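You operate a simulated robot arm through the tools that you are given. There is no shell and no other tool.

The job below is to be done with a simulated two-armed robot. You get a single attempt, and the scene is never put back.

TASK
Change the synthesizer from horn to strings, bright slider to HIGH, and latch the note E.
Fine: HOLD goes on before the key, one press; no other note is lit; leave the other controls alone.

The check looks at the end state, three seconds after you hand in, the way a careful person would. Anything else that was tipped, shoved, dropped, spilled or broken makes it a failure.

THE ROBOT
Two 6-joint arms with fingered hands on one trunk that stands fixed in place. Base frame: the origin is at the foot of the trunk, x ahead of it, y to its left, z up. Lengths are in mm, angles in rad, forces in N, time in s.
The left shoulder is at [50, 170, 1010], the right one opposite. With the tool pointing down near the work surface each hand reaches from about 500 to 780 mm from the base axis, measured 20 degrees to its own side. Payload 3.5 kg a hand.
The TCP of each hand is the grasp point between the finger pads, 26 mm short of the fingertips. In the tool frame z runs along the fingers and y along their closing line. The gripper opens to 132 mm; its body begins 73 mm behind the TCP. The gripper is a hand of 3 fingers: y runs from the thumb to the fingers, the wrist lies at [0, 0, -234] in the tool frame, and closing takes about 1.5 s.
Orientation is told as [roll, pitch, yaw] about the base's x, y, z axes, in that order, counted from this pose: with the fingers straight down and closing along the base's y, the tool's x points along the base's -x, its y along +y and its z along -z.

THE INTERFACE
- The arms move only by the tool apply_moves. It takes "left_motion", "right_motion" or both (then of equal length, played together; a hand with none holds still); each is a list of rows, each a list of 6 numbers: the shift along the base's x, y, z in units of 40 mm (1.0 is 40 mm), then the turn, a rotation vector about the base's x, y, z in units of 8 degrees (1.0 is 8 degrees). In form: [[x, y, z, rx, ry, rz], ...]. A call has 1 to 20 rows; each row shifts and turns the commanded pose from where the row before left it. "left_grip" and "right_grip" are, for a hand that has rows, the finger opening in cm, from 0 to 13.2, set as the call begins (left out, the last holds). A call with a number of a shift or a turn outside -1 to 1 is refused whole. Rows are played at 5 a second. More than 50 mm and 0.15 rad between two rows, or a gripper value outside its range, and nothing of the call is played. Where a pose cannot be reached the arm comes as near as it can. A force on the tool above 40 N (or 10 N above the force at the start of the call, whichever is more), or a blocked arm, ends the call early, and 0.2 s more pass. The fingers move at their own pace (about 153 mm/s each) and stop on an object; they squeeze with about 31 N. The grip force told is the motor's: it shows also when the fingers shut on nothing. Time passes only in rows, and 0.2 s behind the last, so rows that do not move let the fingers close. It gives the time, the measured TCP pose, the force on the tool (base axes), the opening and the grip force at its end, in the units of the frame above (readings bear some noise), with the torque about the TCP (base axes, N m) and any sound that the robot's microphone picked up, and new pictures: "show" is both (left out), scene, wrist or none (wrist: the cameras of the hands that moved).
- Cameras (640 x 400 px; columns grow to the right, rows downward): "scene" is now at [32, 34.4, 1603.9]; the picture's right is [0.42, -0.91, 0.00], its down [-0.64, -0.30, -0.71] and it looks along [0.64, 0.30, -0.71] (base axes); focal length 355 px, centre (320, 200). "left" rides on the left gripper at [-61, 3, -92] in its tool frame; the picture's right is [-0.05, -1.00, 0.00], its down [0.83, -0.04, -0.55] and it looks along [0.55, -0.03, 0.83] (tool axes); focal length 230 px, centre (320, 200). "right" rides on the right gripper at [62, 3, -92] in its tool frame; the picture's right is [-0.05, 1.00, 0.00], its down [-0.83, -0.04, -0.56] and it looks along [-0.55, -0.03, 0.83] (tool axes); focal length 230 px, centre (320, 200). There is no depth. A picture from a camera that has moved, and an enlarged one, comes with that camera's place and axes in the base frame and with its lens.
- move_column(by): slides the trunk up (or, below 0, down) by that many mm; the arms and the scene camera ride with it, the base frame stays. It gives what a move gives, with no picture.
- finger_targets(finger1, finger2, thumb_bend, hand): sets how far each is bent, from 0 (flat) to 100 (curled in); at 30 the hand is open as for a grip, at 70 the pads meet at the TCP. One left out holds its place. A second passes; each finger stops where it meets its share of the squeeze, and holds until it gets a number again. A gripper value or a shape takes the hand back. It gives what a move gives, with no picture; readings hold the bend of each and the force on the fingers (four entries, about 0 where the hand has none), thumb and palm.
- hand_shape(shape, hand): the hand has 3 fingers and takes this shape, open, in about a second: jaw (thumb against the fingers, like two jaws); tri (thumb and two fingers); tip (a fingertip pinch); poke (one finger out to press); point (the index stretched); flat (the hand flat); cup (the hand cupped); fist (a fist). The gripper value then closes the fingers along that shape, each until it touches; the sizes above hold for jaw. It gives what a move gives, with no picture.
- head_to(pan, tilt): turns the head with the scene camera to pan (to the left, within 1.501 rad either way) and tilt (down, from -0.506 to 1.204), counted from straight ahead of the robot. It gives what a move gives, and a new picture of the scene camera.
- enlarge(camera, box): a new picture of the part [left, top, right, bottom] of that camera's present view, enlarged. No time passes.
- finish_job(): hands the job in; it is judged then, once.

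Nothing tells you positions but the pictures and the camera data. Unless the task says otherwise, let go and move clear before handing in.

The tools are called after ">>>" as name(argument=value, ...) on one line, values as JSON. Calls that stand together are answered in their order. apply_moves: Moves the arms, as the interface text tells. Its arguments: {"type":"object","properties":{"left_motion":{"type":"array"},"left_grip":{"type":"number"},"right_motion":{"type":"array"},"right_grip":{"type":"number"},"show":{"type":"string","enum":["both","scene","wrist","none"]}},"required":[]} The other tools are called the same way: move_column (by) moves the trunk up or down; hand_shape (shape, hand) gives the hand a shape; finger_targets (finger1, finger2, thumb_bend, hand) moves the fingers one by one; head_to (pan, tilt) turns the head that bears the scene camera; enlarge (camera, box) takes an enlarged picture of a part of a camera's view; finish_job () hands the job in.

At the start:

```text
time: 0.0
left_tool_pos: [383.0, 550.1, 1076.6]
left_tcp_rot: [-0.002, 0.0, 0.001]
left_wrist_force: [0.1, -0.1, 0.3]
left_moment: [-0.02, -0.01, -0.02]
left_finger_gap: 131.7
left_grip_force: 0.1
left_shape: jaw
left_bend: [30.0, 30.0, 30.0]
left_finger forces: [0.0, 0.0, 0.1, 0.0, 0.1, 0.0]
right_tool_pos: [620.6, 120.6, 1129.2]
right_tcp_rot: [-0.001, -0.002, -0.001]
right_wrist_force: [1.1, 0.7, 0.2]
right_moment: [0.02, 0.02, 0.0]
right_finger_gap: 131.8
right_grip_force: 0.1
right_shape: jaw
right_bend: [30.0, 30.0, 30.0]
right_finger forces: [0.0, 0.0, 0.0, 0.0, 0.0, 0.1]
trunk travel left (down, up): [-625.0, 85.0]
head pan, tilt (commanded): [0.438, 0.785]
```

scene: 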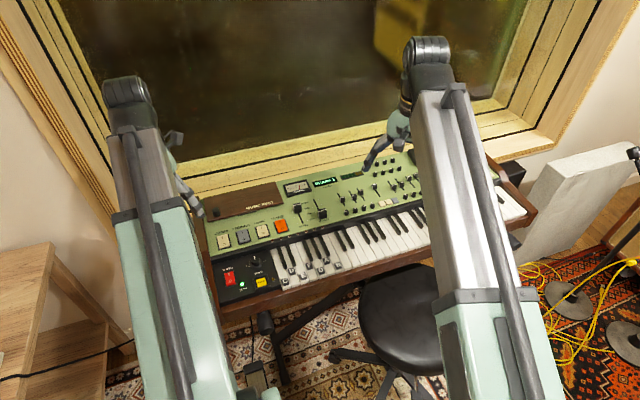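
right: 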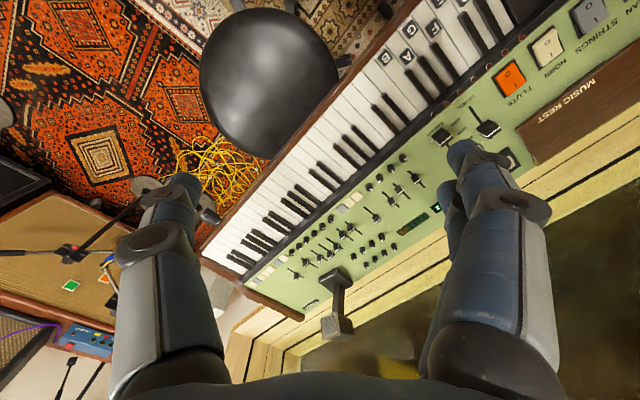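
left: 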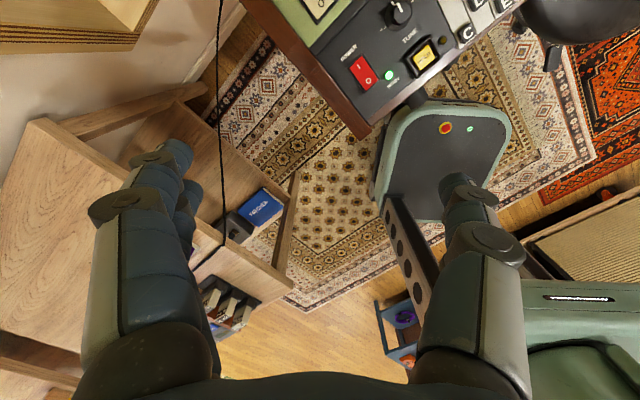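

I see a green synthesizer with voice tabs (one orange, lit or coloured), two sliders, a HOLD-like yellow button and lettered keys at the left end. I'll enlarge the views to read the labels before moving anything.

>>> enlarge(camera="scene", box=[200, 170, 360, 310])

>>> enlarge(camera="right", box=[370, 0, 640, 170])

>>> enlarge(camera="left", box=[300, 0, 560, 160])

```text
2.86 times, centred on (280, 240) of scene
camera zoom: at [32.0, 34.4, 1603.9], right [0.42, -0.91, 0.0], down [-0.64, -0.3, -0.71], along [0.64, 0.3, -0.71], focal length 1013 px, centre (434, 86)
```

zoom: 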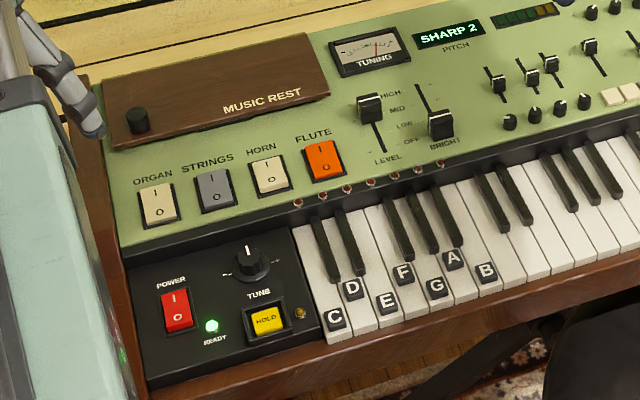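

```text
2.35 times, centred on (505, 85) of right
camera zoom: at [558.7, 123.2, 1220.2], right [0.05, 1.0, 0.0], down [0.83, -0.04, 0.56], along [0.55, -0.03, -0.83], focal length 541 px, centre (-115, 471)
```

zoom: 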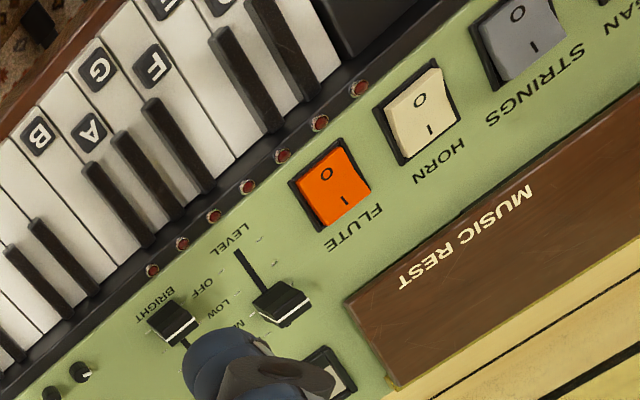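

```text
2.46 times, centred on (430, 80) of left
camera zoom: at [444.9, 551.6, 1168.8], right [0.05, -1.0, 0.0], down [-0.83, -0.04, 0.55], along [-0.55, -0.03, -0.83], focal length 566 px, centre (49, 495)
```

zoom: 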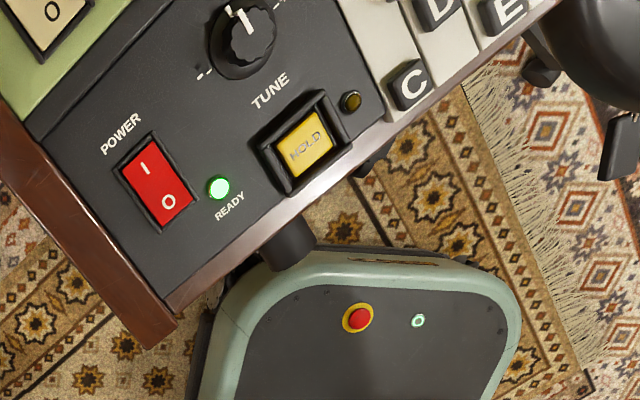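

The synth sits about 45° rotated, panel near z≈790. I'll zoom further to read the rocker tilts, slider positions and LEDs.

>>> enlarge(camera="scene", box=[240, 195, 300, 255])

>>> enlarge(camera="scene", box=[280, 190, 340, 240])

>>> enlarge(camera="scene", box=[205, 210, 265, 255])

>>> enlarge(camera="scene", box=[265, 225, 335, 285])

>>> enlarge(camera="right", box=[480, 0, 640, 100])

```text
6.67 times, centred on (270, 225) of scene
camera zoom: at [32.0, 34.4, 1603.9], right [0.42, -0.91, 0.0], down [-0.64, -0.3, -0.71], along [0.64, 0.3, -0.71], focal length 2364 px, centre (653, 33)
```

zoom: 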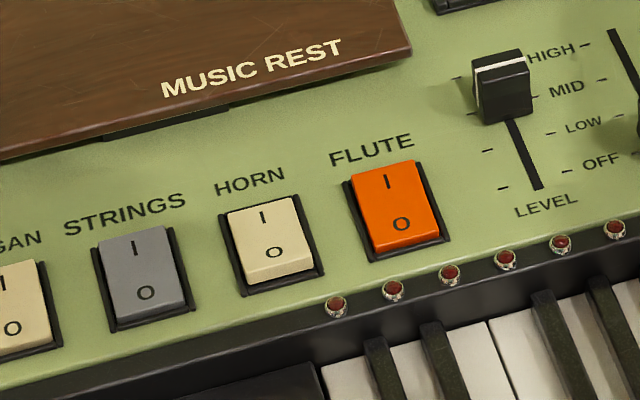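

```text
8.00 times, centred on (310, 215) of scene
camera zoom: at [32.0, 34.4, 1603.9], right [0.42, -0.91, 0.0], down [-0.64, -0.3, -0.71], along [0.64, 0.3, -0.71], focal length 2837 px, centre (400, 80)
```

zoom: 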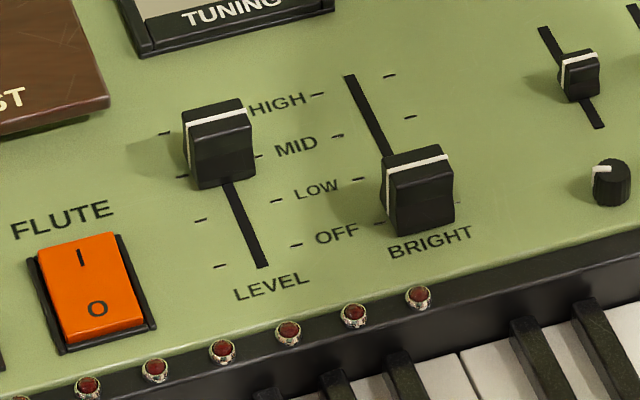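

```text
8.89 times, centred on (235, 232) of scene
camera zoom: at [32.0, 34.4, 1603.9], right [0.42, -0.91, 0.0], down [-0.64, -0.3, -0.71], along [0.64, 0.3, -0.71], focal length 3152 px, centre (1076, -89)
```

zoom: 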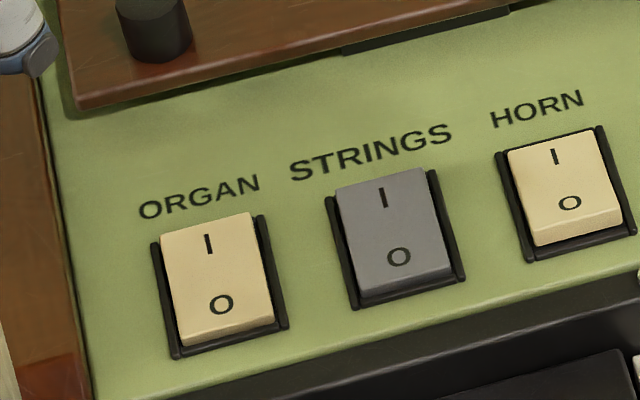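

```text
6.67 times, centred on (300, 255) of scene
camera zoom: at [32.0, 34.4, 1603.9], right [0.42, -0.91, 0.0], down [-0.64, -0.3, -0.71], along [0.64, 0.3, -0.71], focal length 2364 px, centre (453, -167)
```

zoom: 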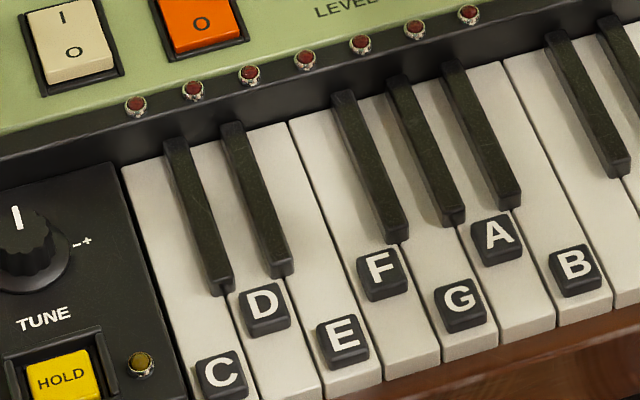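

```text
4.00 times, centred on (560, 50) of right
camera zoom: at [558.7, 123.2, 1220.2], right [0.05, 1.0, 0.0], down [0.83, -0.04, 0.56], along [0.55, -0.03, -0.83], focal length 920 px, centre (-640, 800)
```

zoom: 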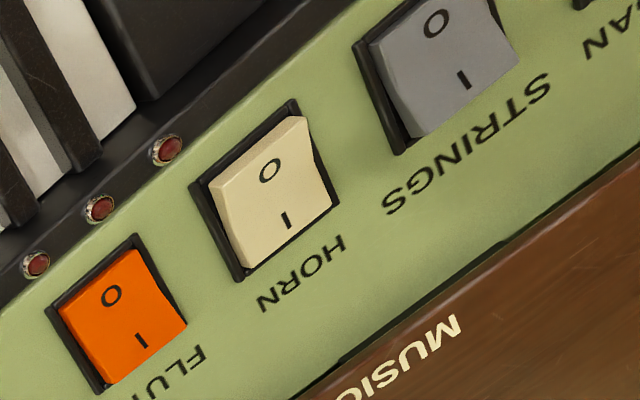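

HORN is the rocker with its O side up (on); the others are off, BRIGHT is at OFF, no LEDs are lit, and E is the third white key. I'll move the right arm out of the way and put the left hand into the poke shape to see where its fingertip sits.

>>> apply_moves(right_motion=[[0, -1, 0, 0, 0, 0], [0, -1, 0, 0, 0, 0], [0, -1, 0, 0, 0, 0], [0, -1, 0, 0, 0, 0], [0, -1, 0, 0, 0, 0], [0, -1, 0, 0, 0, 0]], show="none")

>>> hand_shape(hand="left", shape="poke")

>>> enlarge(camera="left", box=[0, 0, 640, 400])

>>> enlarge(camera="scene", box=[0, 0, 640, 400])

```text
time: 1.4
left_tool_pos: [383.7, 550.0, 1077.5]
left_tcp_rot: [0.003, 0.0, -0.001]
left_wrist_force: [0.6, -0.1, -0.4]
left_moment: [0.03, 0.01, -0.04]
left_finger_gap: 131.8
left_grip_force: 0.1
left_shape: jaw
left_bend: [30.0, 30.0, 30.0]
left_finger forces: [0.0, 0.0, 0.0, 0.0, 0.0, 0.1]
right_tool_pos: [620.6, -121.2, 1129.3]
right_tcp_rot: [0.001, -0.001, 0.002]
right_wrist_force: [0.5, -0.7, 0.3]
right_moment: [0.03, 0.03, 0.02]
right_finger_gap: 132.0
right_grip_force: 0.1
right_shape: jaw
right_bend: [30.0, 30.0, 30.0]
right_finger forces: [0.0, 0.0, 0.1, 0.0, 0.0, 0.0]
trunk travel left (down, up): [-625.0, 85.0]
head pan, tilt (commanded): [0.438, 0.785]
```

```text
time: 2.3
left_tool_pos: [382.2, 550.4, 1077.2]
left_tcp_rot: [0.0, 0.002, 0.0]
left_wrist_force: [0.3, 0.1, -0.1]
left_moment: [0.01, -0.04, 0.01]
left_finger_gap: 0.5
left_grip_force: 0.0
left_shape: poke
left_bend: [100.0, 100.0, 45.0]
left_finger forces: [0.0, 0.1, 0.0, 0.0, 0.1, 0.0]
right_tool_pos: [620.7, -121.1, 1129.1]
right_tcp_rot: [0.0, -0.002, 0.0]
right_wrist_force: [0.4, 0.8, 0.3]
right_moment: [-0.01, 0.01, 0.0]
right_finger_gap: 131.9
right_grip_force: 0.1
right_shape: jaw
right_bend: [30.0, 30.0, 30.0]
right_finger forces: [0.0, 0.0, 0.0, 0.1, 0.1, 0.0]
trunk travel left (down, up): [-625.0, 85.0]
head pan, tilt (commanded): [0.438, 0.785]
```

```text
1.00 times, centred on (320, 200) of left (not enlarged: the box is as wide or as high as the picture)
camera zoom: at [444.9, 551.6, 1168.8], right [0.05, -1.0, 0.0], down [-0.83, -0.04, 0.55], along [-0.55, -0.03, -0.83], focal length 230 px, centre (320, 200)
```

zoom: 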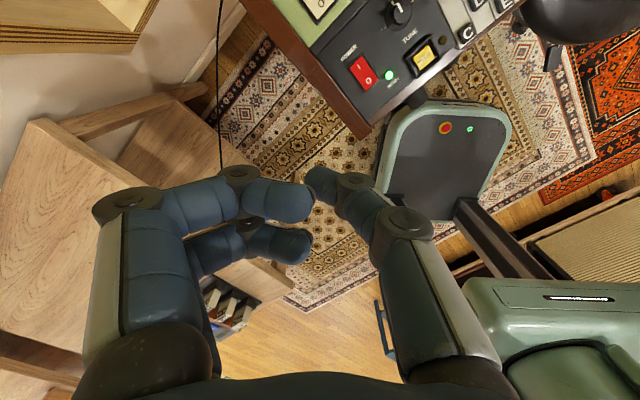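

```text
1.00 times, centred on (320, 200) of scene (not enlarged: the box is as wide or as high as the picture)
camera zoom: at [32.0, 34.4, 1603.9], right [0.42, -0.91, 0.0], down [-0.64, -0.3, -0.71], along [0.64, 0.3, -0.71], focal length 355 px, centre (320, 200)
```

zoom: 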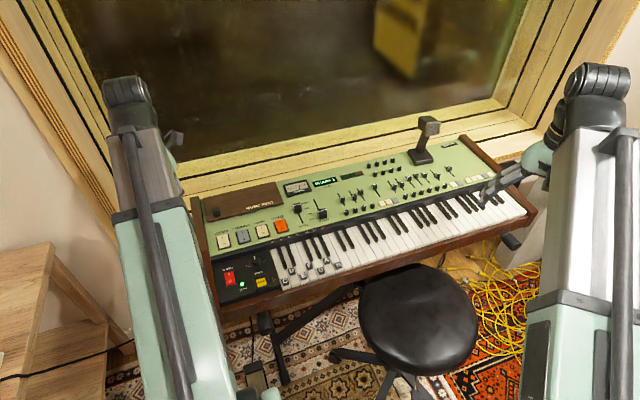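

>>> hand_shape(hand="left", shape="point")

>>> enlarge(camera="left", box=[0, 0, 640, 400])

>>> hand_shape(hand="left", shape="tip")

>>> enlarge(camera="left", box=[0, 0, 640, 400])

```text
time: 3.2
left_tool_pos: [383.9, 548.1, 1076.0]
left_tcp_rot: [0.002, -0.001, 0.0]
left_wrist_force: [0.0, -1.0, -0.5]
left_moment: [0.0, -0.02, 0.01]
left_finger_gap: 0.0
left_grip_force: 0.1
left_shape: point
left_bend: [24.0, 100.0, 48.0]
left_finger forces: [0.0, 0.1, 0.0, 0.1, 0.0, 0.1]
right_tool_pos: [620.5, -120.2, 1128.0]
right_tcp_rot: [-0.001, 0.0, 0.001]
right_wrist_force: [0.2, 0.0, -0.6]
right_moment: [0.01, 0.03, 0.01]
right_finger_gap: 132.0
right_grip_force: 0.2
right_shape: jaw
right_bend: [30.0, 30.0, 30.0]
right_finger forces: [0.0, 0.0, 0.0, 0.0, 0.0, 0.0]
trunk travel left (down, up): [-625.0, 85.0]
head pan, tilt (commanded): [0.438, 0.785]
```

```text
1.00 times, centred on (320, 200) of left (not enlarged: the box is as wide or as high as the picture)
camera zoom: at [444.9, 551.5, 1168.8], right [0.05, -1.0, 0.0], down [-0.83, -0.04, 0.55], along [-0.55, -0.03, -0.83], focal length 230 px, centre (320, 200)
```

zoom: 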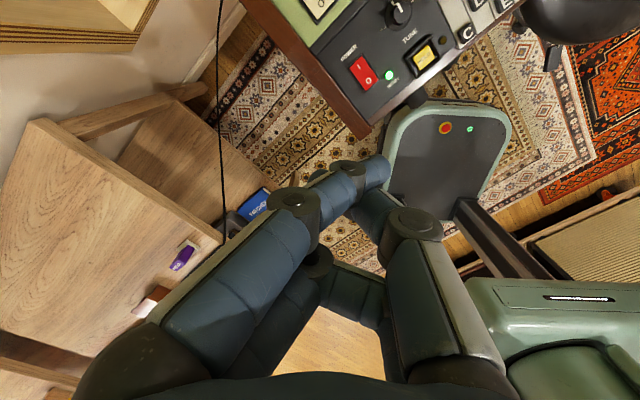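

```text
time: 4.1
left_tool_pos: [382.1, 549.0, 1076.2]
left_tcp_rot: [0.001, -0.001, 0.0]
left_wrist_force: [0.1, -0.7, 0.3]
left_moment: [-0.01, -0.02, -0.02]
left_finger_gap: 94.8
left_grip_force: 0.0
left_shape: tip
left_bend: [30.0, 78.0, 30.0]
left_finger forces: [0.0, 0.0, 0.1, 0.0, 0.0, 0.1]
right_tool_pos: [620.3, -118.8, 1128.7]
right_tcp_rot: [0.001, -0.001, -0.001]
right_wrist_force: [0.0, -0.1, -0.6]
right_moment: [-0.03, -0.02, 0.0]
right_finger_gap: 132.0
right_grip_force: 0.0
right_shape: jaw
right_bend: [30.0, 30.0, 30.0]
right_finger forces: [0.1, 0.1, 0.1, 0.1, 0.1, 0.1]
trunk travel left (down, up): [-625.0, 85.0]
head pan, tilt (commanded): [0.438, 0.785]
```

```text
1.00 times, centred on (320, 200) of left (not enlarged: the box is as wide or as high as the picture)
camera zoom: at [444.9, 551.5, 1168.8], right [0.05, -1.0, 0.0], down [-0.83, -0.04, 0.55], along [-0.55, -0.03, -0.83], focal length 230 px, centre (320, 200)
```

zoom: 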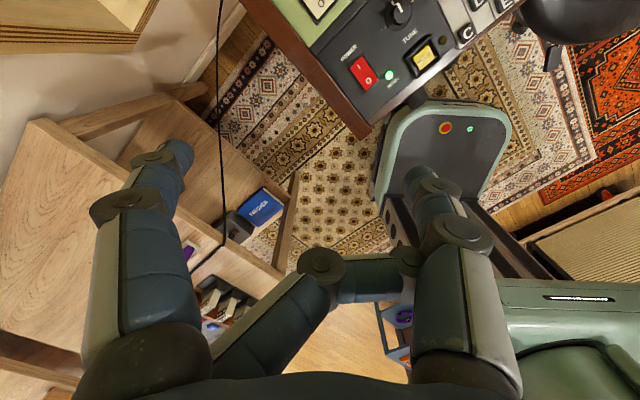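

The thumb is the poking finger, with its tip close to the tool axis and about 20 mm beyond the TCP. I'll take the poke shape again, turn the left hand −45° to line up with the synth, and move it high over the HORN rocker.

>>> hand_shape(hand="left", shape="poke")

>>> apply_moves(left_motion=[[0.584, -0.24, 0, 0, 0, -0.703], [0.584, -0.24, 0, 0, 0, -0.703], [0.584, -0.24, 0, 0, 0, -0.703], [0.584, -0.24, 0, 0, 0, -0.703], [0.584, -0.24, 0, 0, 0, -0.703], [0.584, -0.24, 0, 0, 0, -0.703], [0.584, -0.24, 0, 0, 0, -0.703], [0.584, -0.24, 0, 0, 0, -0.703], [0, 0, -0.8, 0, 0, 0], [0, 0, -0.8, 0, 0, 0], [0, 0, -0.8, 0, 0, 0], [0, 0, 0, 0, 0, 0]])

```text
time: 5.0
left_tool_pos: [383.2, 549.8, 1077.1]
left_tcp_rot: [0.003, -0.001, -0.001]
left_wrist_force: [-0.2, -0.3, 0.4]
left_moment: [0.03, 0.01, -0.01]
left_finger_gap: 0.1
left_grip_force: 0.0
left_shape: poke
left_bend: [100.0, 100.0, 43.0]
left_finger forces: [0.0, 0.0, 0.0, 0.1, 0.0, 0.0]
right_tool_pos: [621.0, -121.0, 1127.0]
right_tcp_rot: [-0.001, -0.001, 0.0]
right_wrist_force: [0.1, -0.4, -0.2]
right_moment: [0.0, -0.02, 0.02]
right_finger_gap: 132.1
right_grip_force: 0.0
right_shape: jaw
right_bend: [30.0, 30.0, 30.0]
right_finger forces: [0.1, 0.0, 0.0, 0.1, 0.0, 0.0]
trunk travel left (down, up): [-625.0, 85.0]
head pan, tilt (commanded): [0.438, 0.785]
```

```text
time: 7.6
left_tool_pos: [569.9, 473.3, 980.4]
left_tcp_rot: [0.001, 0.0, -0.787]
left_wrist_force: [-0.2, 0.2, 0.0]
left_moment: [0.01, 0.02, -0.01]
left_finger_gap: 0.1
left_grip_force: 0.0
left_shape: poke
left_bend: [100.0, 100.0, 44.0]
left_finger forces: [0.1, 0.0, 0.0, 0.0, 0.0, 0.1]
right_tool_pos: [621.5, -120.3, 1127.9]
right_tcp_rot: [0.001, 0.001, 0.0]
right_wrist_force: [0.3, -0.2, -0.3]
right_moment: [-0.01, -0.01, 0.0]
right_finger_gap: 132.1
right_grip_force: 0.1
right_shape: jaw
right_bend: [30.0, 30.0, 30.0]
right_finger forces: [0.0, 0.0, 0.0, 0.0, 0.0, 0.0]
trunk travel left (down, up): [-625.0, 85.0]
head pan, tilt (commanded): [0.438, 0.785]
camera scene: at [31.9, 34.2, 1603.9], right [0.42, -0.91, 0.0], down [-0.64, -0.3, -0.71], along [0.64, 0.3, -0.71], focal length 355 px, centre (320, 200)
camera left: at [616.4, 431.1, 1072.7], right [-0.67, -0.74, 0.0], down [-0.62, 0.56, 0.55], along [-0.41, 0.37, -0.83], focal length 230 px, centre (320, 200)
```

scene: 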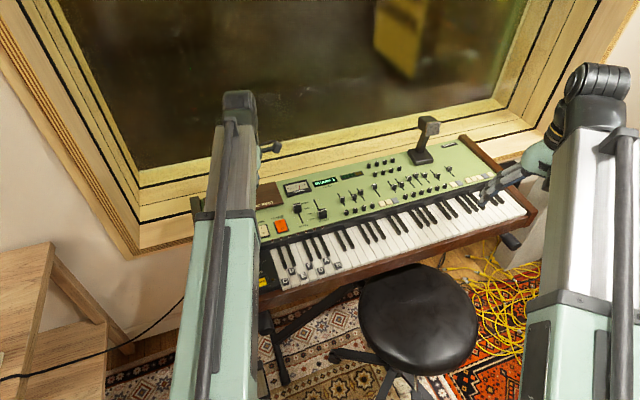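
left: 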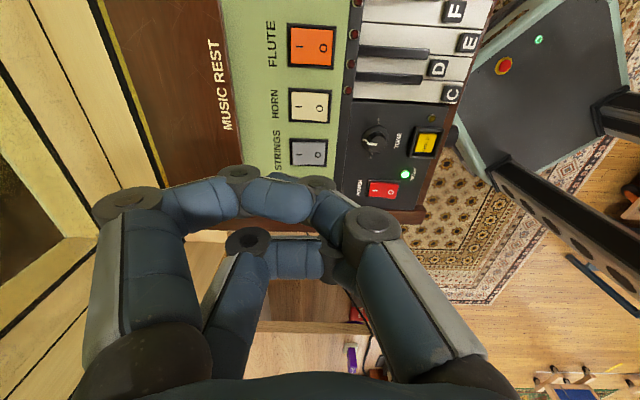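

>>> enlarge(camera="left", box=[200, 130, 440, 280])

>>> enlarge(camera="left", box=[200, 0, 520, 220])

```text
2.67 times, centred on (320, 205) of left
camera zoom: at [616.4, 431.1, 1072.7], right [-0.67, -0.74, 0.0], down [-0.62, 0.56, 0.55], along [-0.41, 0.37, -0.83], focal length 614 px, centre (320, 187)
```

zoom: 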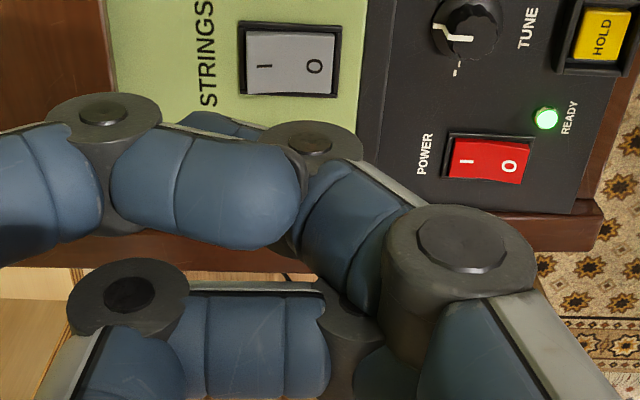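

```text
1.82 times, centred on (360, 110) of left
camera zoom: at [616.4, 431.1, 1072.7], right [-0.67, -0.74, 0.0], down [-0.62, 0.56, 0.55], along [-0.41, 0.37, -0.83], focal length 418 px, centre (247, 364)
```

zoom: 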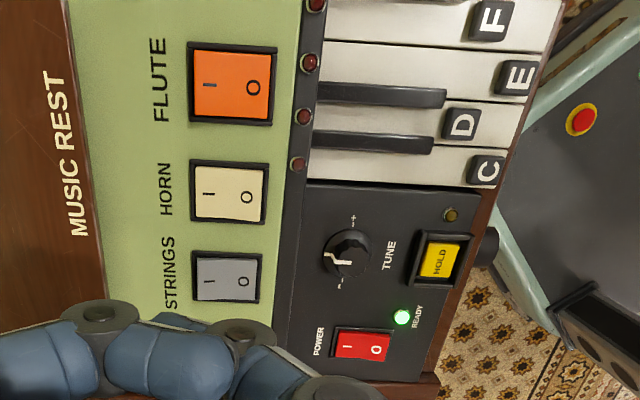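

The poke thumb sits inclined across the hand under finger 1, which is a poor pointer. I'll try setting the fingers one by one to get a clean straight pointer and look again.

>>> finger_targets(hand="left", finger1=100, finger2=100, thumb_bend=30)

>>> enlarge(camera="left", box=[0, 0, 640, 400])

>>> finger_targets(hand="left", finger1=30, finger2=100, thumb_bend=30)

>>> enlarge(camera="left", box=[0, 0, 640, 400])

```text
time: 8.6
left_tool_pos: [569.6, 473.7, 979.7]
left_tcp_rot: [0.001, 0.0, -0.785]
left_wrist_force: [1.1, 0.1, -0.1]
left_moment: [0.02, -0.01, 0.01]
left_finger_gap: 51.3
left_grip_force: 0.0
left_shape: fingers
left_bend: [100.0, 86.0, 30.0]
left_finger forces: [0.0, 0.0, 0.1, 0.0, 0.1, 0.1]
right_tool_pos: [620.9, -121.1, 1129.0]
right_tcp_rot: [0.0, -0.001, -0.001]
right_wrist_force: [-0.5, -1.1, -0.6]
right_moment: [-0.01, 0.0, -0.02]
right_finger_gap: 132.0
right_grip_force: 0.0
right_shape: jaw
right_bend: [30.0, 30.0, 30.0]
right_finger forces: [0.0, 0.0, 0.1, 0.1, 0.2, 0.1]
trunk travel left (down, up): [-625.0, 85.0]
head pan, tilt (commanded): [0.438, 0.785]
```

```text
1.00 times, centred on (320, 200) of left (not enlarged: the box is as wide or as high as the picture)
camera zoom: at [616.4, 431.1, 1073.0], right [-0.67, -0.74, 0.0], down [-0.62, 0.56, 0.55], along [-0.41, 0.37, -0.83], focal length 230 px, centre (320, 200)
```

zoom: 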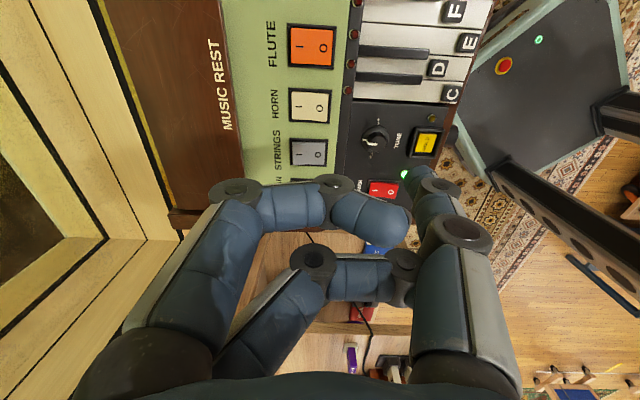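

```text
time: 9.6
left_tool_pos: [571.2, 473.1, 981.4]
left_tcp_rot: [0.003, 0.001, -0.785]
left_wrist_force: [-0.2, -0.9, 0.3]
left_moment: [-0.01, 0.01, 0.04]
left_finger_gap: 117.8
left_grip_force: 0.1
left_shape: fingers
left_bend: [30.0, 85.0, 30.0]
left_finger forces: [0.0, 0.1, 0.0, 0.0, 0.0, 0.1]
right_tool_pos: [621.1, -120.3, 1129.6]
right_tcp_rot: [0.0, -0.001, -0.001]
right_wrist_force: [0.3, -0.9, 0.0]
right_moment: [-0.02, 0.01, 0.0]
right_finger_gap: 131.9
right_grip_force: 0.0
right_shape: jaw
right_bend: [30.0, 30.0, 30.0]
right_finger forces: [0.0, 0.1, 0.0, 0.1, 0.1, 0.0]
trunk travel left (down, up): [-625.0, 85.0]
head pan, tilt (commanded): [0.438, 0.785]
```

```text
1.00 times, centred on (320, 200) of left (not enlarged: the box is as wide or as high as the picture)
camera zoom: at [616.4, 431.1, 1073.0], right [-0.67, -0.74, 0.0], down [-0.62, 0.56, 0.55], along [-0.41, 0.37, -0.83], focal length 230 px, centre (320, 200)
```

zoom: 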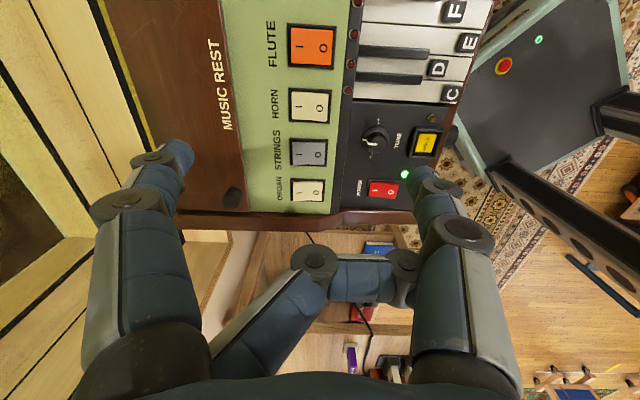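

>>> hand_shape(hand="left", shape="poke")

>>> enlarge(camera="left", box=[0, 0, 640, 400])

>>> finger_targets(hand="left", thumb_bend=30)

>>> enlarge(camera="left", box=[0, 0, 640, 400])

```text
time: 10.5
left_tool_pos: [570.2, 472.9, 980.9]
left_tcp_rot: [0.0, 0.0, -0.785]
left_wrist_force: [0.2, -1.2, 0.4]
left_moment: [-0.01, 0.0, 0.03]
left_finger_gap: 0.2
left_grip_force: 0.2
left_shape: poke
left_bend: [100.0, 100.0, 44.0]
left_finger forces: [0.0, 0.0, 0.0, 0.0, 0.0, 0.0]
right_tool_pos: [621.1, -119.5, 1128.2]
right_tcp_rot: [-0.001, 0.0, -0.001]
right_wrist_force: [0.2, 0.6, 0.5]
right_moment: [0.04, 0.0, 0.02]
right_finger_gap: 131.7
right_grip_force: 0.2
right_shape: jaw
right_bend: [30.0, 30.0, 30.0]
right_finger forces: [0.0, 0.0, 0.0, 0.0, 0.1, 0.0]
trunk travel left (down, up): [-625.0, 85.0]
head pan, tilt (commanded): [0.438, 0.785]
```

```text
1.00 times, centred on (320, 200) of left (not enlarged: the box is as wide or as high as the picture)
camera zoom: at [616.4, 431.1, 1073.0], right [-0.67, -0.74, 0.0], down [-0.62, 0.56, 0.55], along [-0.41, 0.37, -0.83], focal length 230 px, centre (320, 200)
```

zoom: 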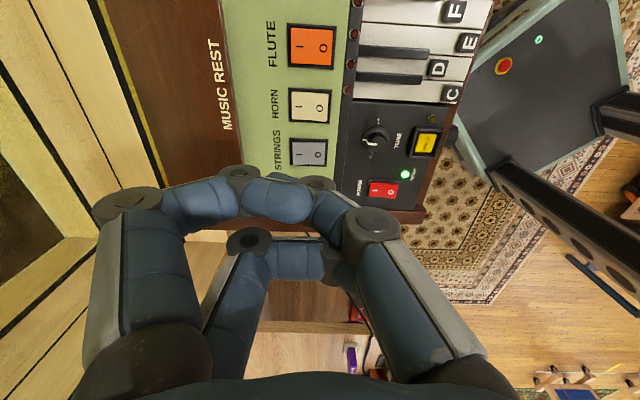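

```text
time: 11.5
left_tool_pos: [569.8, 473.1, 982.2]
left_tcp_rot: [0.0, 0.0, -0.784]
left_wrist_force: [-0.5, 0.3, 0.5]
left_moment: [0.01, 0.02, 0.0]
left_finger_gap: 27.4
left_grip_force: 0.1
left_shape: fingers
left_bend: [100.0, 100.0, 30.0]
left_finger forces: [0.1, 0.0, 0.0, 0.1, 0.0, 0.0]
right_tool_pos: [620.3, -120.5, 1129.6]
right_tcp_rot: [0.0, 0.001, 0.003]
right_wrist_force: [-0.7, 1.1, 0.0]
right_moment: [0.0, 0.01, -0.01]
right_finger_gap: 131.8
right_grip_force: 0.0
right_shape: jaw
right_bend: [30.0, 30.0, 30.0]
right_finger forces: [0.0, 0.0, 0.0, 0.1, 0.0, 0.0]
trunk travel left (down, up): [-625.0, 85.0]
head pan, tilt (commanded): [0.438, 0.785]
```

```text
1.00 times, centred on (320, 200) of left (not enlarged: the box is as wide or as high as the picture)
camera zoom: at [616.4, 431.1, 1073.0], right [-0.67, -0.74, 0.0], down [-0.62, 0.56, 0.55], along [-0.41, 0.37, -0.83], focal length 230 px, centre (320, 200)
```

zoom: 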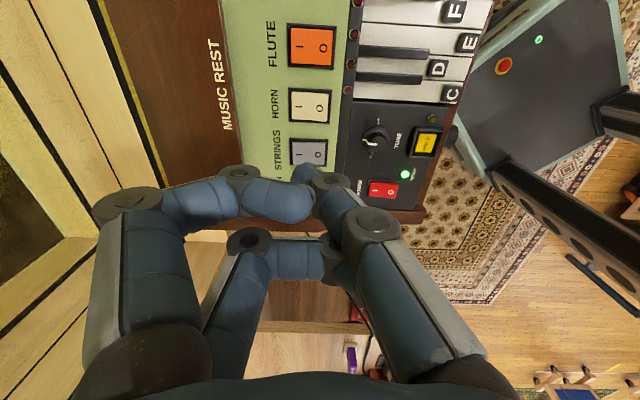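

>>> finger_targets(hand="left", thumb_bend=0)

>>> enlarge(camera="left", box=[0, 0, 640, 400])

>>> enlarge(camera="left", box=[220, 100, 460, 250])

```text
time: 12.5
left_tool_pos: [570.3, 474.2, 980.9]
left_tcp_rot: [0.002, 0.0, -0.786]
left_wrist_force: [0.6, 0.4, 0.0]
left_moment: [0.0, -0.01, 0.01]
left_finger_gap: 29.8
left_grip_force: 0.0
left_shape: fingers
left_bend: [100.0, 100.0, 17.0]
left_finger forces: [0.0, 0.0, 0.0, 0.1, 0.0, 0.0]
right_tool_pos: [620.6, -120.4, 1129.4]
right_tcp_rot: [0.0, -0.001, 0.001]
right_wrist_force: [0.1, 0.3, 0.0]
right_moment: [0.0, -0.01, 0.03]
right_finger_gap: 131.7
right_grip_force: 0.1
right_shape: jaw
right_bend: [30.0, 30.0, 30.0]
right_finger forces: [0.0, 0.0, 0.1, 0.0, 0.0, 0.0]
trunk travel left (down, up): [-625.0, 85.0]
head pan, tilt (commanded): [0.438, 0.785]
```

```text
1.00 times, centred on (320, 200) of left (not enlarged: the box is as wide or as high as the picture)
camera zoom: at [616.4, 431.1, 1073.0], right [-0.67, -0.74, 0.0], down [-0.62, 0.56, 0.55], along [-0.41, 0.37, -0.83], focal length 230 px, centre (320, 200)
```

zoom: 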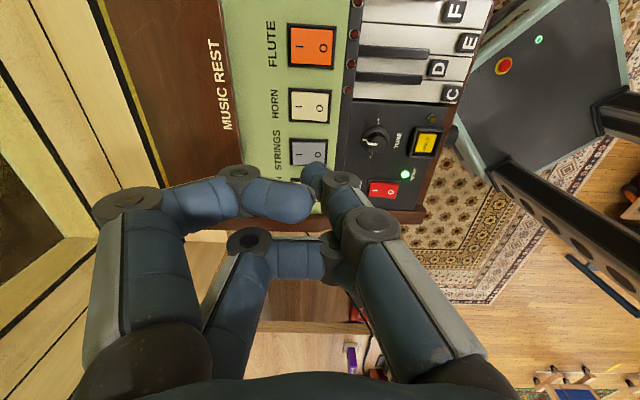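

```text
2.67 times, centred on (340, 175) of left
camera zoom: at [616.4, 431.1, 1073.0], right [-0.67, -0.74, 0.0], down [-0.62, 0.56, 0.55], along [-0.41, 0.37, -0.83], focal length 614 px, centre (267, 267)
```

zoom: 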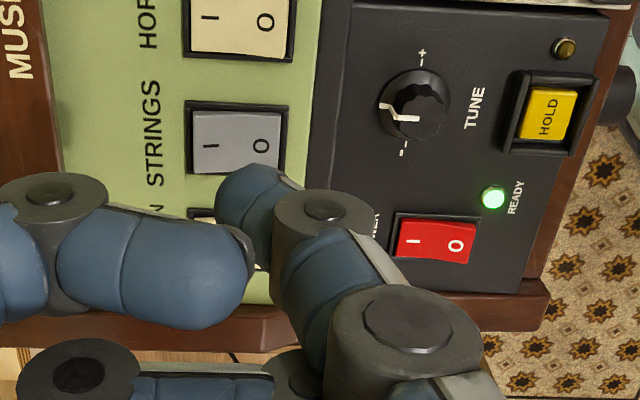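

The thumb is now a straight pointer with its tip roughly 33 mm beyond the TCP near the tool axis. I'll bring the right hand in, turned to look toward +y, so its camera gives a side view of the left fingertip against the panel.

>>> apply_moves(right_motion=[[-0.083, 0.5625, 0, 0, 0, 0.9375], [-0.083, 0.5625, 0, 0, 0, 0.9375], [-0.083, 0.5625, 0, 0, 0, 0.9375], [-0.083, 0.5625, 0, 0, 0, 0.9375], [-0.083, 0.5625, 0, 0, 0, 0.9375], [-0.083, 0.5625, 0, 0, 0, 0.9375], [-0.083, 0.5625, 0, 0, 0, 0.9375], [-0.083, 0.5625, 0, 0, 0, 0.9375], [-0.083, 0.5625, 0, 0, 0, 0.9375], [-0.083, 0.5625, 0, 0, 0, 0.9375], [-0.083, 0.5625, 0, 0, 0, 0.9375], [-0.083, 0.5625, 0, 0, 0, 0.9375], [0, 0, -0.895, 0.625, 0, 0], [0, 0, -0.895, 0.625, 0, 0], [0, 0, -0.895, 0.625, 0, 0], [0, 0, -0.895, 0.625, 0, 0], [0, 0, -0.895, 0.625, 0, 0], [0, 0, 0, 0, 0, 0]])

```text
time: 16.3
left_tool_pos: [570.5, 473.6, 979.8]
left_tcp_rot: [0.0, 0.0, -0.783]
left_wrist_force: [0.3, -0.7, -0.4]
left_moment: [0.02, 0.01, 0.01]
left_finger_gap: 29.7
left_grip_force: 0.0
left_shape: fingers
left_bend: [100.0, 100.0, 17.0]
left_finger forces: [0.0, 0.0, 0.0, 0.0, 0.1, 0.0]
right_tool_pos: [581.0, 150.6, 951.6]
right_tcp_rot: [0.0, -0.437, 1.57]
right_wrist_force: [-0.5, 0.1, 0.6]
right_moment: [-0.01, 0.0, -0.02]
right_finger_gap: 131.8
right_grip_force: 0.2
right_shape: jaw
right_bend: [30.0, 30.0, 30.0]
right_finger forces: [0.0, 0.0, 0.0, 0.0, 0.0, 0.1]
trunk travel left (down, up): [-625.0, 85.0]
head pan, tilt (commanded): [0.438, 0.785]
camera scene: at [31.9, 34.4, 1603.9], right [0.42, -0.91, 0.0], down [-0.64, -0.3, -0.71], along [0.64, 0.3, -0.71], focal length 355 px, centre (320, 200)
camera right: at [576.7, 55.1, 1008.0], right [-1.0, 0.05, 0.02], down [0.04, 0.52, 0.85], along [0.03, 0.85, -0.52], focal length 230 px, centre (320, 200)
```

scene: 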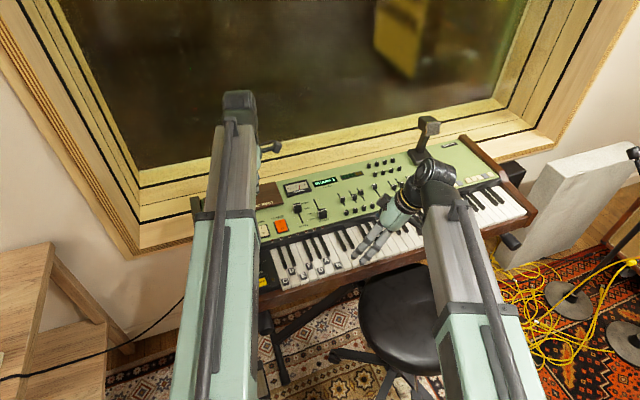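
right: 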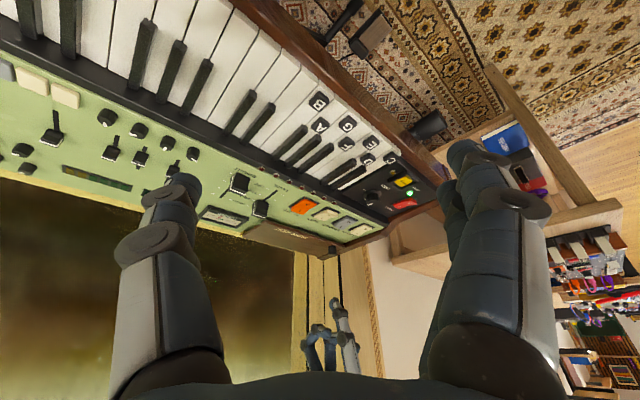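

>>> apply_moves(left_motion=[[0.1, -0.125, -0.6, 0, 0, 0], [0, 0, -0.7, 0, 0, 0], [0, 0, -0.7, 0, 0, 0], [0, 0, -0.75, 0, 0, 0], [0, 0, 0, 0, 0, 0]], show="wrist")

>>> enlarge(camera="right", box=[220, 150, 460, 300])

>>> enlarge(camera="left", box=[200, 20, 440, 170])

```text
time: 17.5
left_tool_pos: [573.7, 469.3, 871.4]
left_tcp_rot: [0.002, 0.001, -0.785]
left_wrist_force: [-0.5, 0.2, 0.1]
left_moment: [0.0, 0.02, 0.01]
left_finger_gap: 29.6
left_grip_force: 0.0
left_shape: fingers
left_bend: [100.0, 100.0, 17.0]
left_finger forces: [0.0, 0.1, 0.1, 0.1, 0.0, 0.0]
right_tool_pos: [580.8, 150.3, 952.1]
right_tcp_rot: [0.001, -0.437, 1.573]
right_wrist_force: [-0.6, 0.6, -0.7]
right_moment: [0.01, 0.02, 0.01]
right_finger_gap: 131.9
right_grip_force: 0.1
right_shape: jaw
right_bend: [30.0, 30.0, 30.0]
right_finger forces: [0.0, 0.0, 0.0, 0.0, 0.0, 0.1]
trunk travel left (down, up): [-625.0, 85.0]
head pan, tilt (commanded): [0.438, 0.785]
camera left: at [619.2, 427.0, 962.9], right [-0.67, -0.74, 0.0], down [-0.62, 0.56, 0.55], along [-0.41, 0.37, -0.83], focal length 230 px, centre (320, 200)
```

left: 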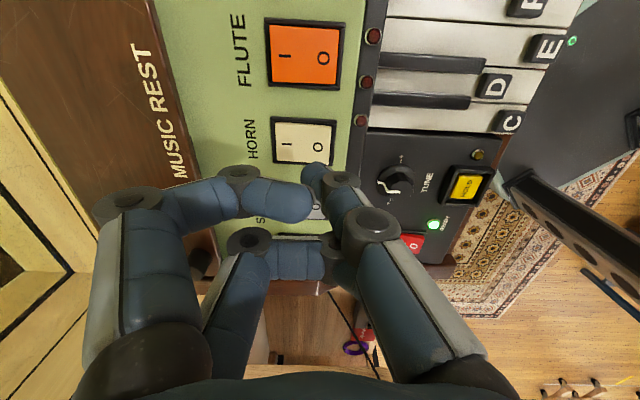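

```text
2.67 times, centred on (340, 225) of right
camera zoom: at [576.6, 55.1, 1008.4], right [-1.0, 0.05, 0.02], down [0.04, 0.52, 0.85], along [0.03, 0.85, -0.52], focal length 614 px, centre (267, 133)
```

zoom: 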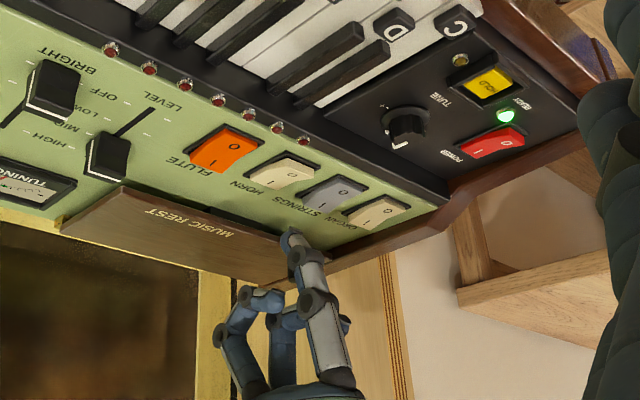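

```text
2.67 times, centred on (320, 95) of left
camera zoom: at [619.2, 427.0, 962.9], right [-0.67, -0.74, 0.0], down [-0.62, 0.56, 0.55], along [-0.41, 0.37, -0.83], focal length 614 px, centre (320, 480)
```

zoom: 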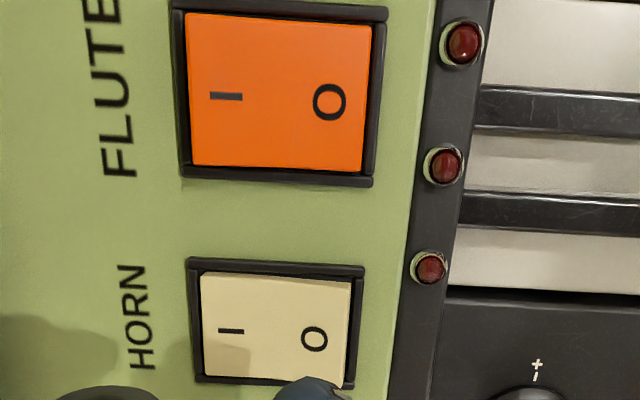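

The side camera triangulates well: the HORN "O" is at about (572, 472, 787) and my fingertip is at (575.5, 471.5, 835). I'll shift onto it and descend to just above.

>>> apply_moves(left_motion=[[-0.09, 0.01, -0.5, 0, 0, 0], [0, 0, -0.5, 0, 0, 0], [0, 0, 0, 0, 0, 0]], show="wrist")

>>> enlarge(camera="right", box=[270, 170, 430, 270])

>>> enlarge(camera="left", box=[220, 90, 400, 200])

```text
time: 18.3
left_tool_pos: [568.3, 469.1, 829.1]
left_tcp_rot: [0.002, -0.001, -0.785]
left_wrist_force: [0.3, -1.2, 0.7]
left_moment: [0.01, 0.0, -0.04]
left_finger_gap: 29.7
left_grip_force: 0.0
left_shape: fingers
left_bend: [100.0, 100.0, 17.0]
left_finger forces: [0.1, 0.0, 0.1, 0.0, 0.0, 0.0]
right_tool_pos: [579.9, 150.3, 951.9]
right_tcp_rot: [0.0, -0.435, 1.571]
right_wrist_force: [-0.1, 0.4, 0.2]
right_moment: [-0.01, 0.02, 0.01]
right_finger_gap: 131.9
right_grip_force: 0.1
right_shape: jaw
right_bend: [30.0, 30.0, 30.0]
right_finger forces: [0.1, 0.1, 0.1, 0.0, 0.1, 0.0]
trunk travel left (down, up): [-625.0, 85.0]
head pan, tilt (commanded): [0.438, 0.785]
camera left: at [615.5, 427.3, 921.9], right [-0.67, -0.74, 0.0], down [-0.62, 0.56, 0.55], along [-0.41, 0.37, -0.83], focal length 230 px, centre (320, 200)
```

left: 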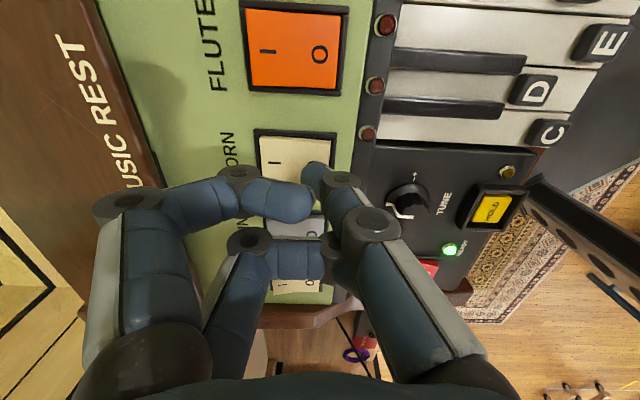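

```text
4.00 times, centred on (350, 220) of right
camera zoom: at [576.6, 55.1, 1008.4], right [-1.0, 0.05, 0.02], down [0.04, 0.52, 0.85], along [0.03, 0.85, -0.52], focal length 920 px, centre (200, 120)
```

zoom: 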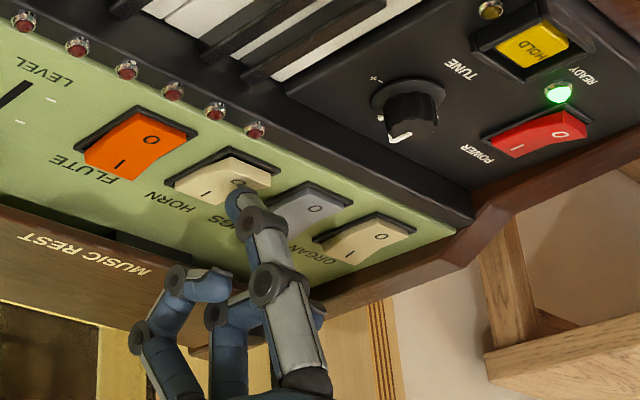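

```text
3.56 times, centred on (310, 145) of left
camera zoom: at [615.5, 427.3, 921.9], right [-0.67, -0.74, 0.0], down [-0.62, 0.56, 0.55], along [-0.41, 0.37, -0.83], focal length 818 px, centre (356, 396)
```

zoom: 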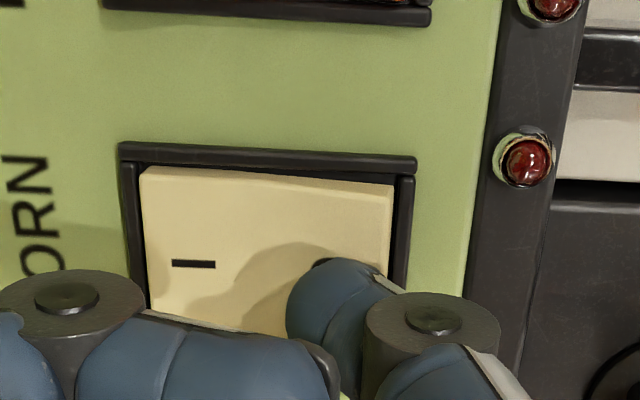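

The tip is just above the HORN "O". I'll press down in small steps and watch the force.

>>> apply_moves(left_motion=[[0, 0, -0.1, 0, 0, 0], [0, 0, -0.1, 0, 0, 0], [0, 0, -0.05, 0, 0, 0]], show="none")

>>> enlarge(camera="right", box=[270, 170, 430, 270])

```text
time: 19.1
left_tool_pos: [568.3, 468.9, 823.8]
left_tcp_rot: [0.006, 0.0, -0.783]
left_wrist_force: [-6.3, -3.0, 24.2]
left_moment: [-0.03, 0.2, 0.02]
left_finger_gap: 28.9
left_grip_force: 12.5
left_shape: fingers
left_bend: [100.0, 100.0, 17.0]
left_finger forces: [0.0, 0.0, 0.0, 0.0, 24.8, 0.0]
right_tool_pos: [578.1, 150.7, 953.8]
right_tcp_rot: [-0.002, -0.439, 1.572]
right_wrist_force: [-0.1, 0.1, 0.2]
right_moment: [-0.01, -0.05, 0.0]
right_finger_gap: 132.0
right_grip_force: 0.1
right_shape: jaw
right_bend: [30.0, 30.0, 30.0]
right_finger forces: [0.0, 0.0, 0.0, 0.0, 0.1, 0.0]
trunk travel left (down, up): [-625.0, 85.0]
head pan, tilt (commanded): [0.438, 0.785]
```

```text
4.00 times, centred on (350, 220) of right
camera zoom: at [575.0, 54.0, 1009.9], right [-1.0, 0.05, 0.02], down [0.04, 0.52, 0.85], along [0.03, 0.85, -0.52], focal length 920 px, centre (200, 120)
```

zoom: 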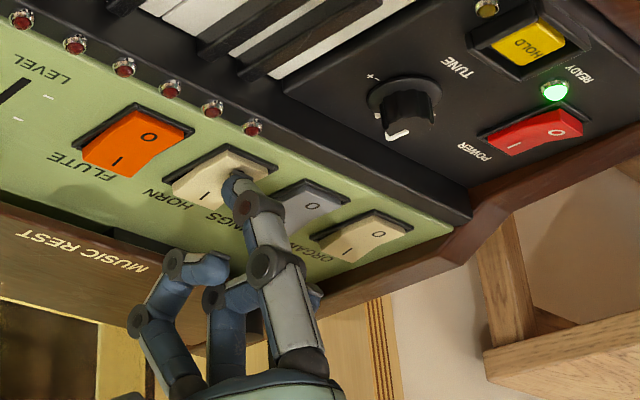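

>>> enlarge(camera="left", box=[220, 90, 400, 200])

>>> enlarge(camera="right", box=[300, 190, 380, 240])

```text
3.56 times, centred on (310, 145) of left
camera zoom: at [614.8, 425.9, 915.5], right [-0.67, -0.74, 0.0], down [-0.62, 0.56, 0.55], along [-0.41, 0.37, -0.83], focal length 818 px, centre (356, 396)
```

zoom: 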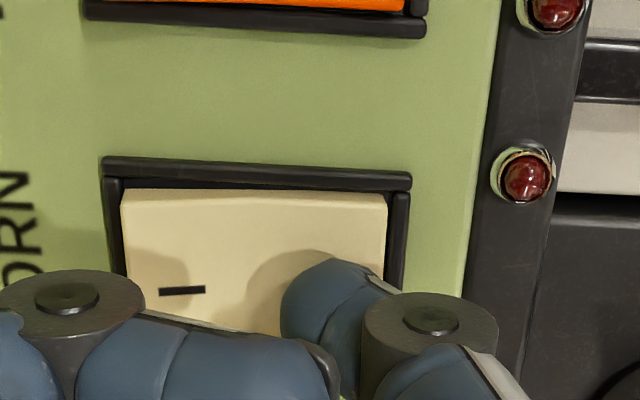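

```text
8.00 times, centred on (340, 215) of right
camera zoom: at [575.0, 54.0, 1009.9], right [-1.0, 0.05, 0.02], down [0.04, 0.52, 0.85], along [0.03, 0.85, -0.52], focal length 1841 px, centre (160, 80)
```

zoom: 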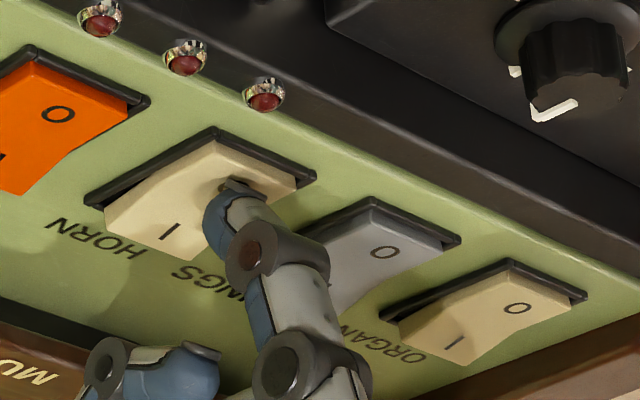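

The press reached 24 N without flipping the rocker. I'll lift, move about 6 mm toward its outer (front) edge for more leverage, and press again.

>>> apply_moves(left_motion=[[0, 0, 0.25, 0, 0, 0], [-0.1, -0.1, 0, 0, 0, 0], [0, 0, -0.1, 0, 0, 0], [0, 0, -0.05, 0, 0, 0], [0, 0, 0, 0, 0, 0]], show="none")

>>> enlarge(camera="left", box=[220, 90, 400, 200])

>>> enlarge(camera="right", box=[300, 190, 380, 240])

```text
time: 20.3
left_tool_pos: [567.1, 464.5, 824.9]
left_tcp_rot: [0.002, 0.001, -0.785]
left_wrist_force: [0.0, 1.3, 1.1]
left_moment: [-0.03, -0.01, -0.01]
left_finger_gap: 29.8
left_grip_force: 0.0
left_shape: fingers
left_bend: [100.0, 100.0, 17.0]
left_finger forces: [0.1, 0.1, 0.0, 0.0, 0.0, 0.0]
right_tool_pos: [580.6, 150.7, 951.6]
right_tcp_rot: [0.001, -0.436, 1.57]
right_wrist_force: [0.6, 0.4, 0.8]
right_moment: [0.02, -0.02, 0.02]
right_finger_gap: 132.1
right_grip_force: 0.1
right_shape: jaw
right_bend: [30.0, 30.0, 30.0]
right_finger forces: [0.0, 0.1, 0.1, 0.1, 0.0, 0.0]
trunk travel left (down, up): [-625.0, 85.0]
head pan, tilt (commanded): [0.438, 0.785]
```

```text
3.56 times, centred on (310, 145) of left
camera zoom: at [612.9, 421.9, 916.7], right [-0.67, -0.74, 0.0], down [-0.62, 0.56, 0.55], along [-0.41, 0.37, -0.83], focal length 818 px, centre (356, 396)
```

zoom: 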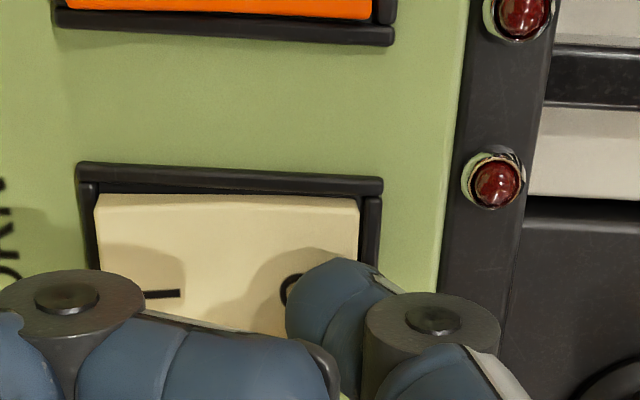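

```text
8.00 times, centred on (340, 215) of right
camera zoom: at [576.6, 55.1, 1008.4], right [-1.0, 0.05, 0.02], down [0.04, 0.52, 0.85], along [0.03, 0.85, -0.52], focal length 1841 px, centre (160, 80)
```

zoom: 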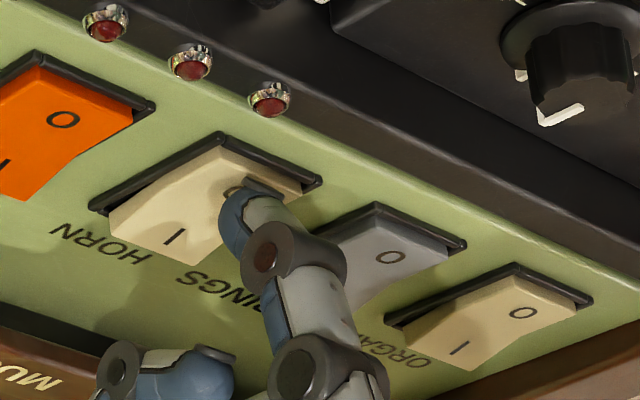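

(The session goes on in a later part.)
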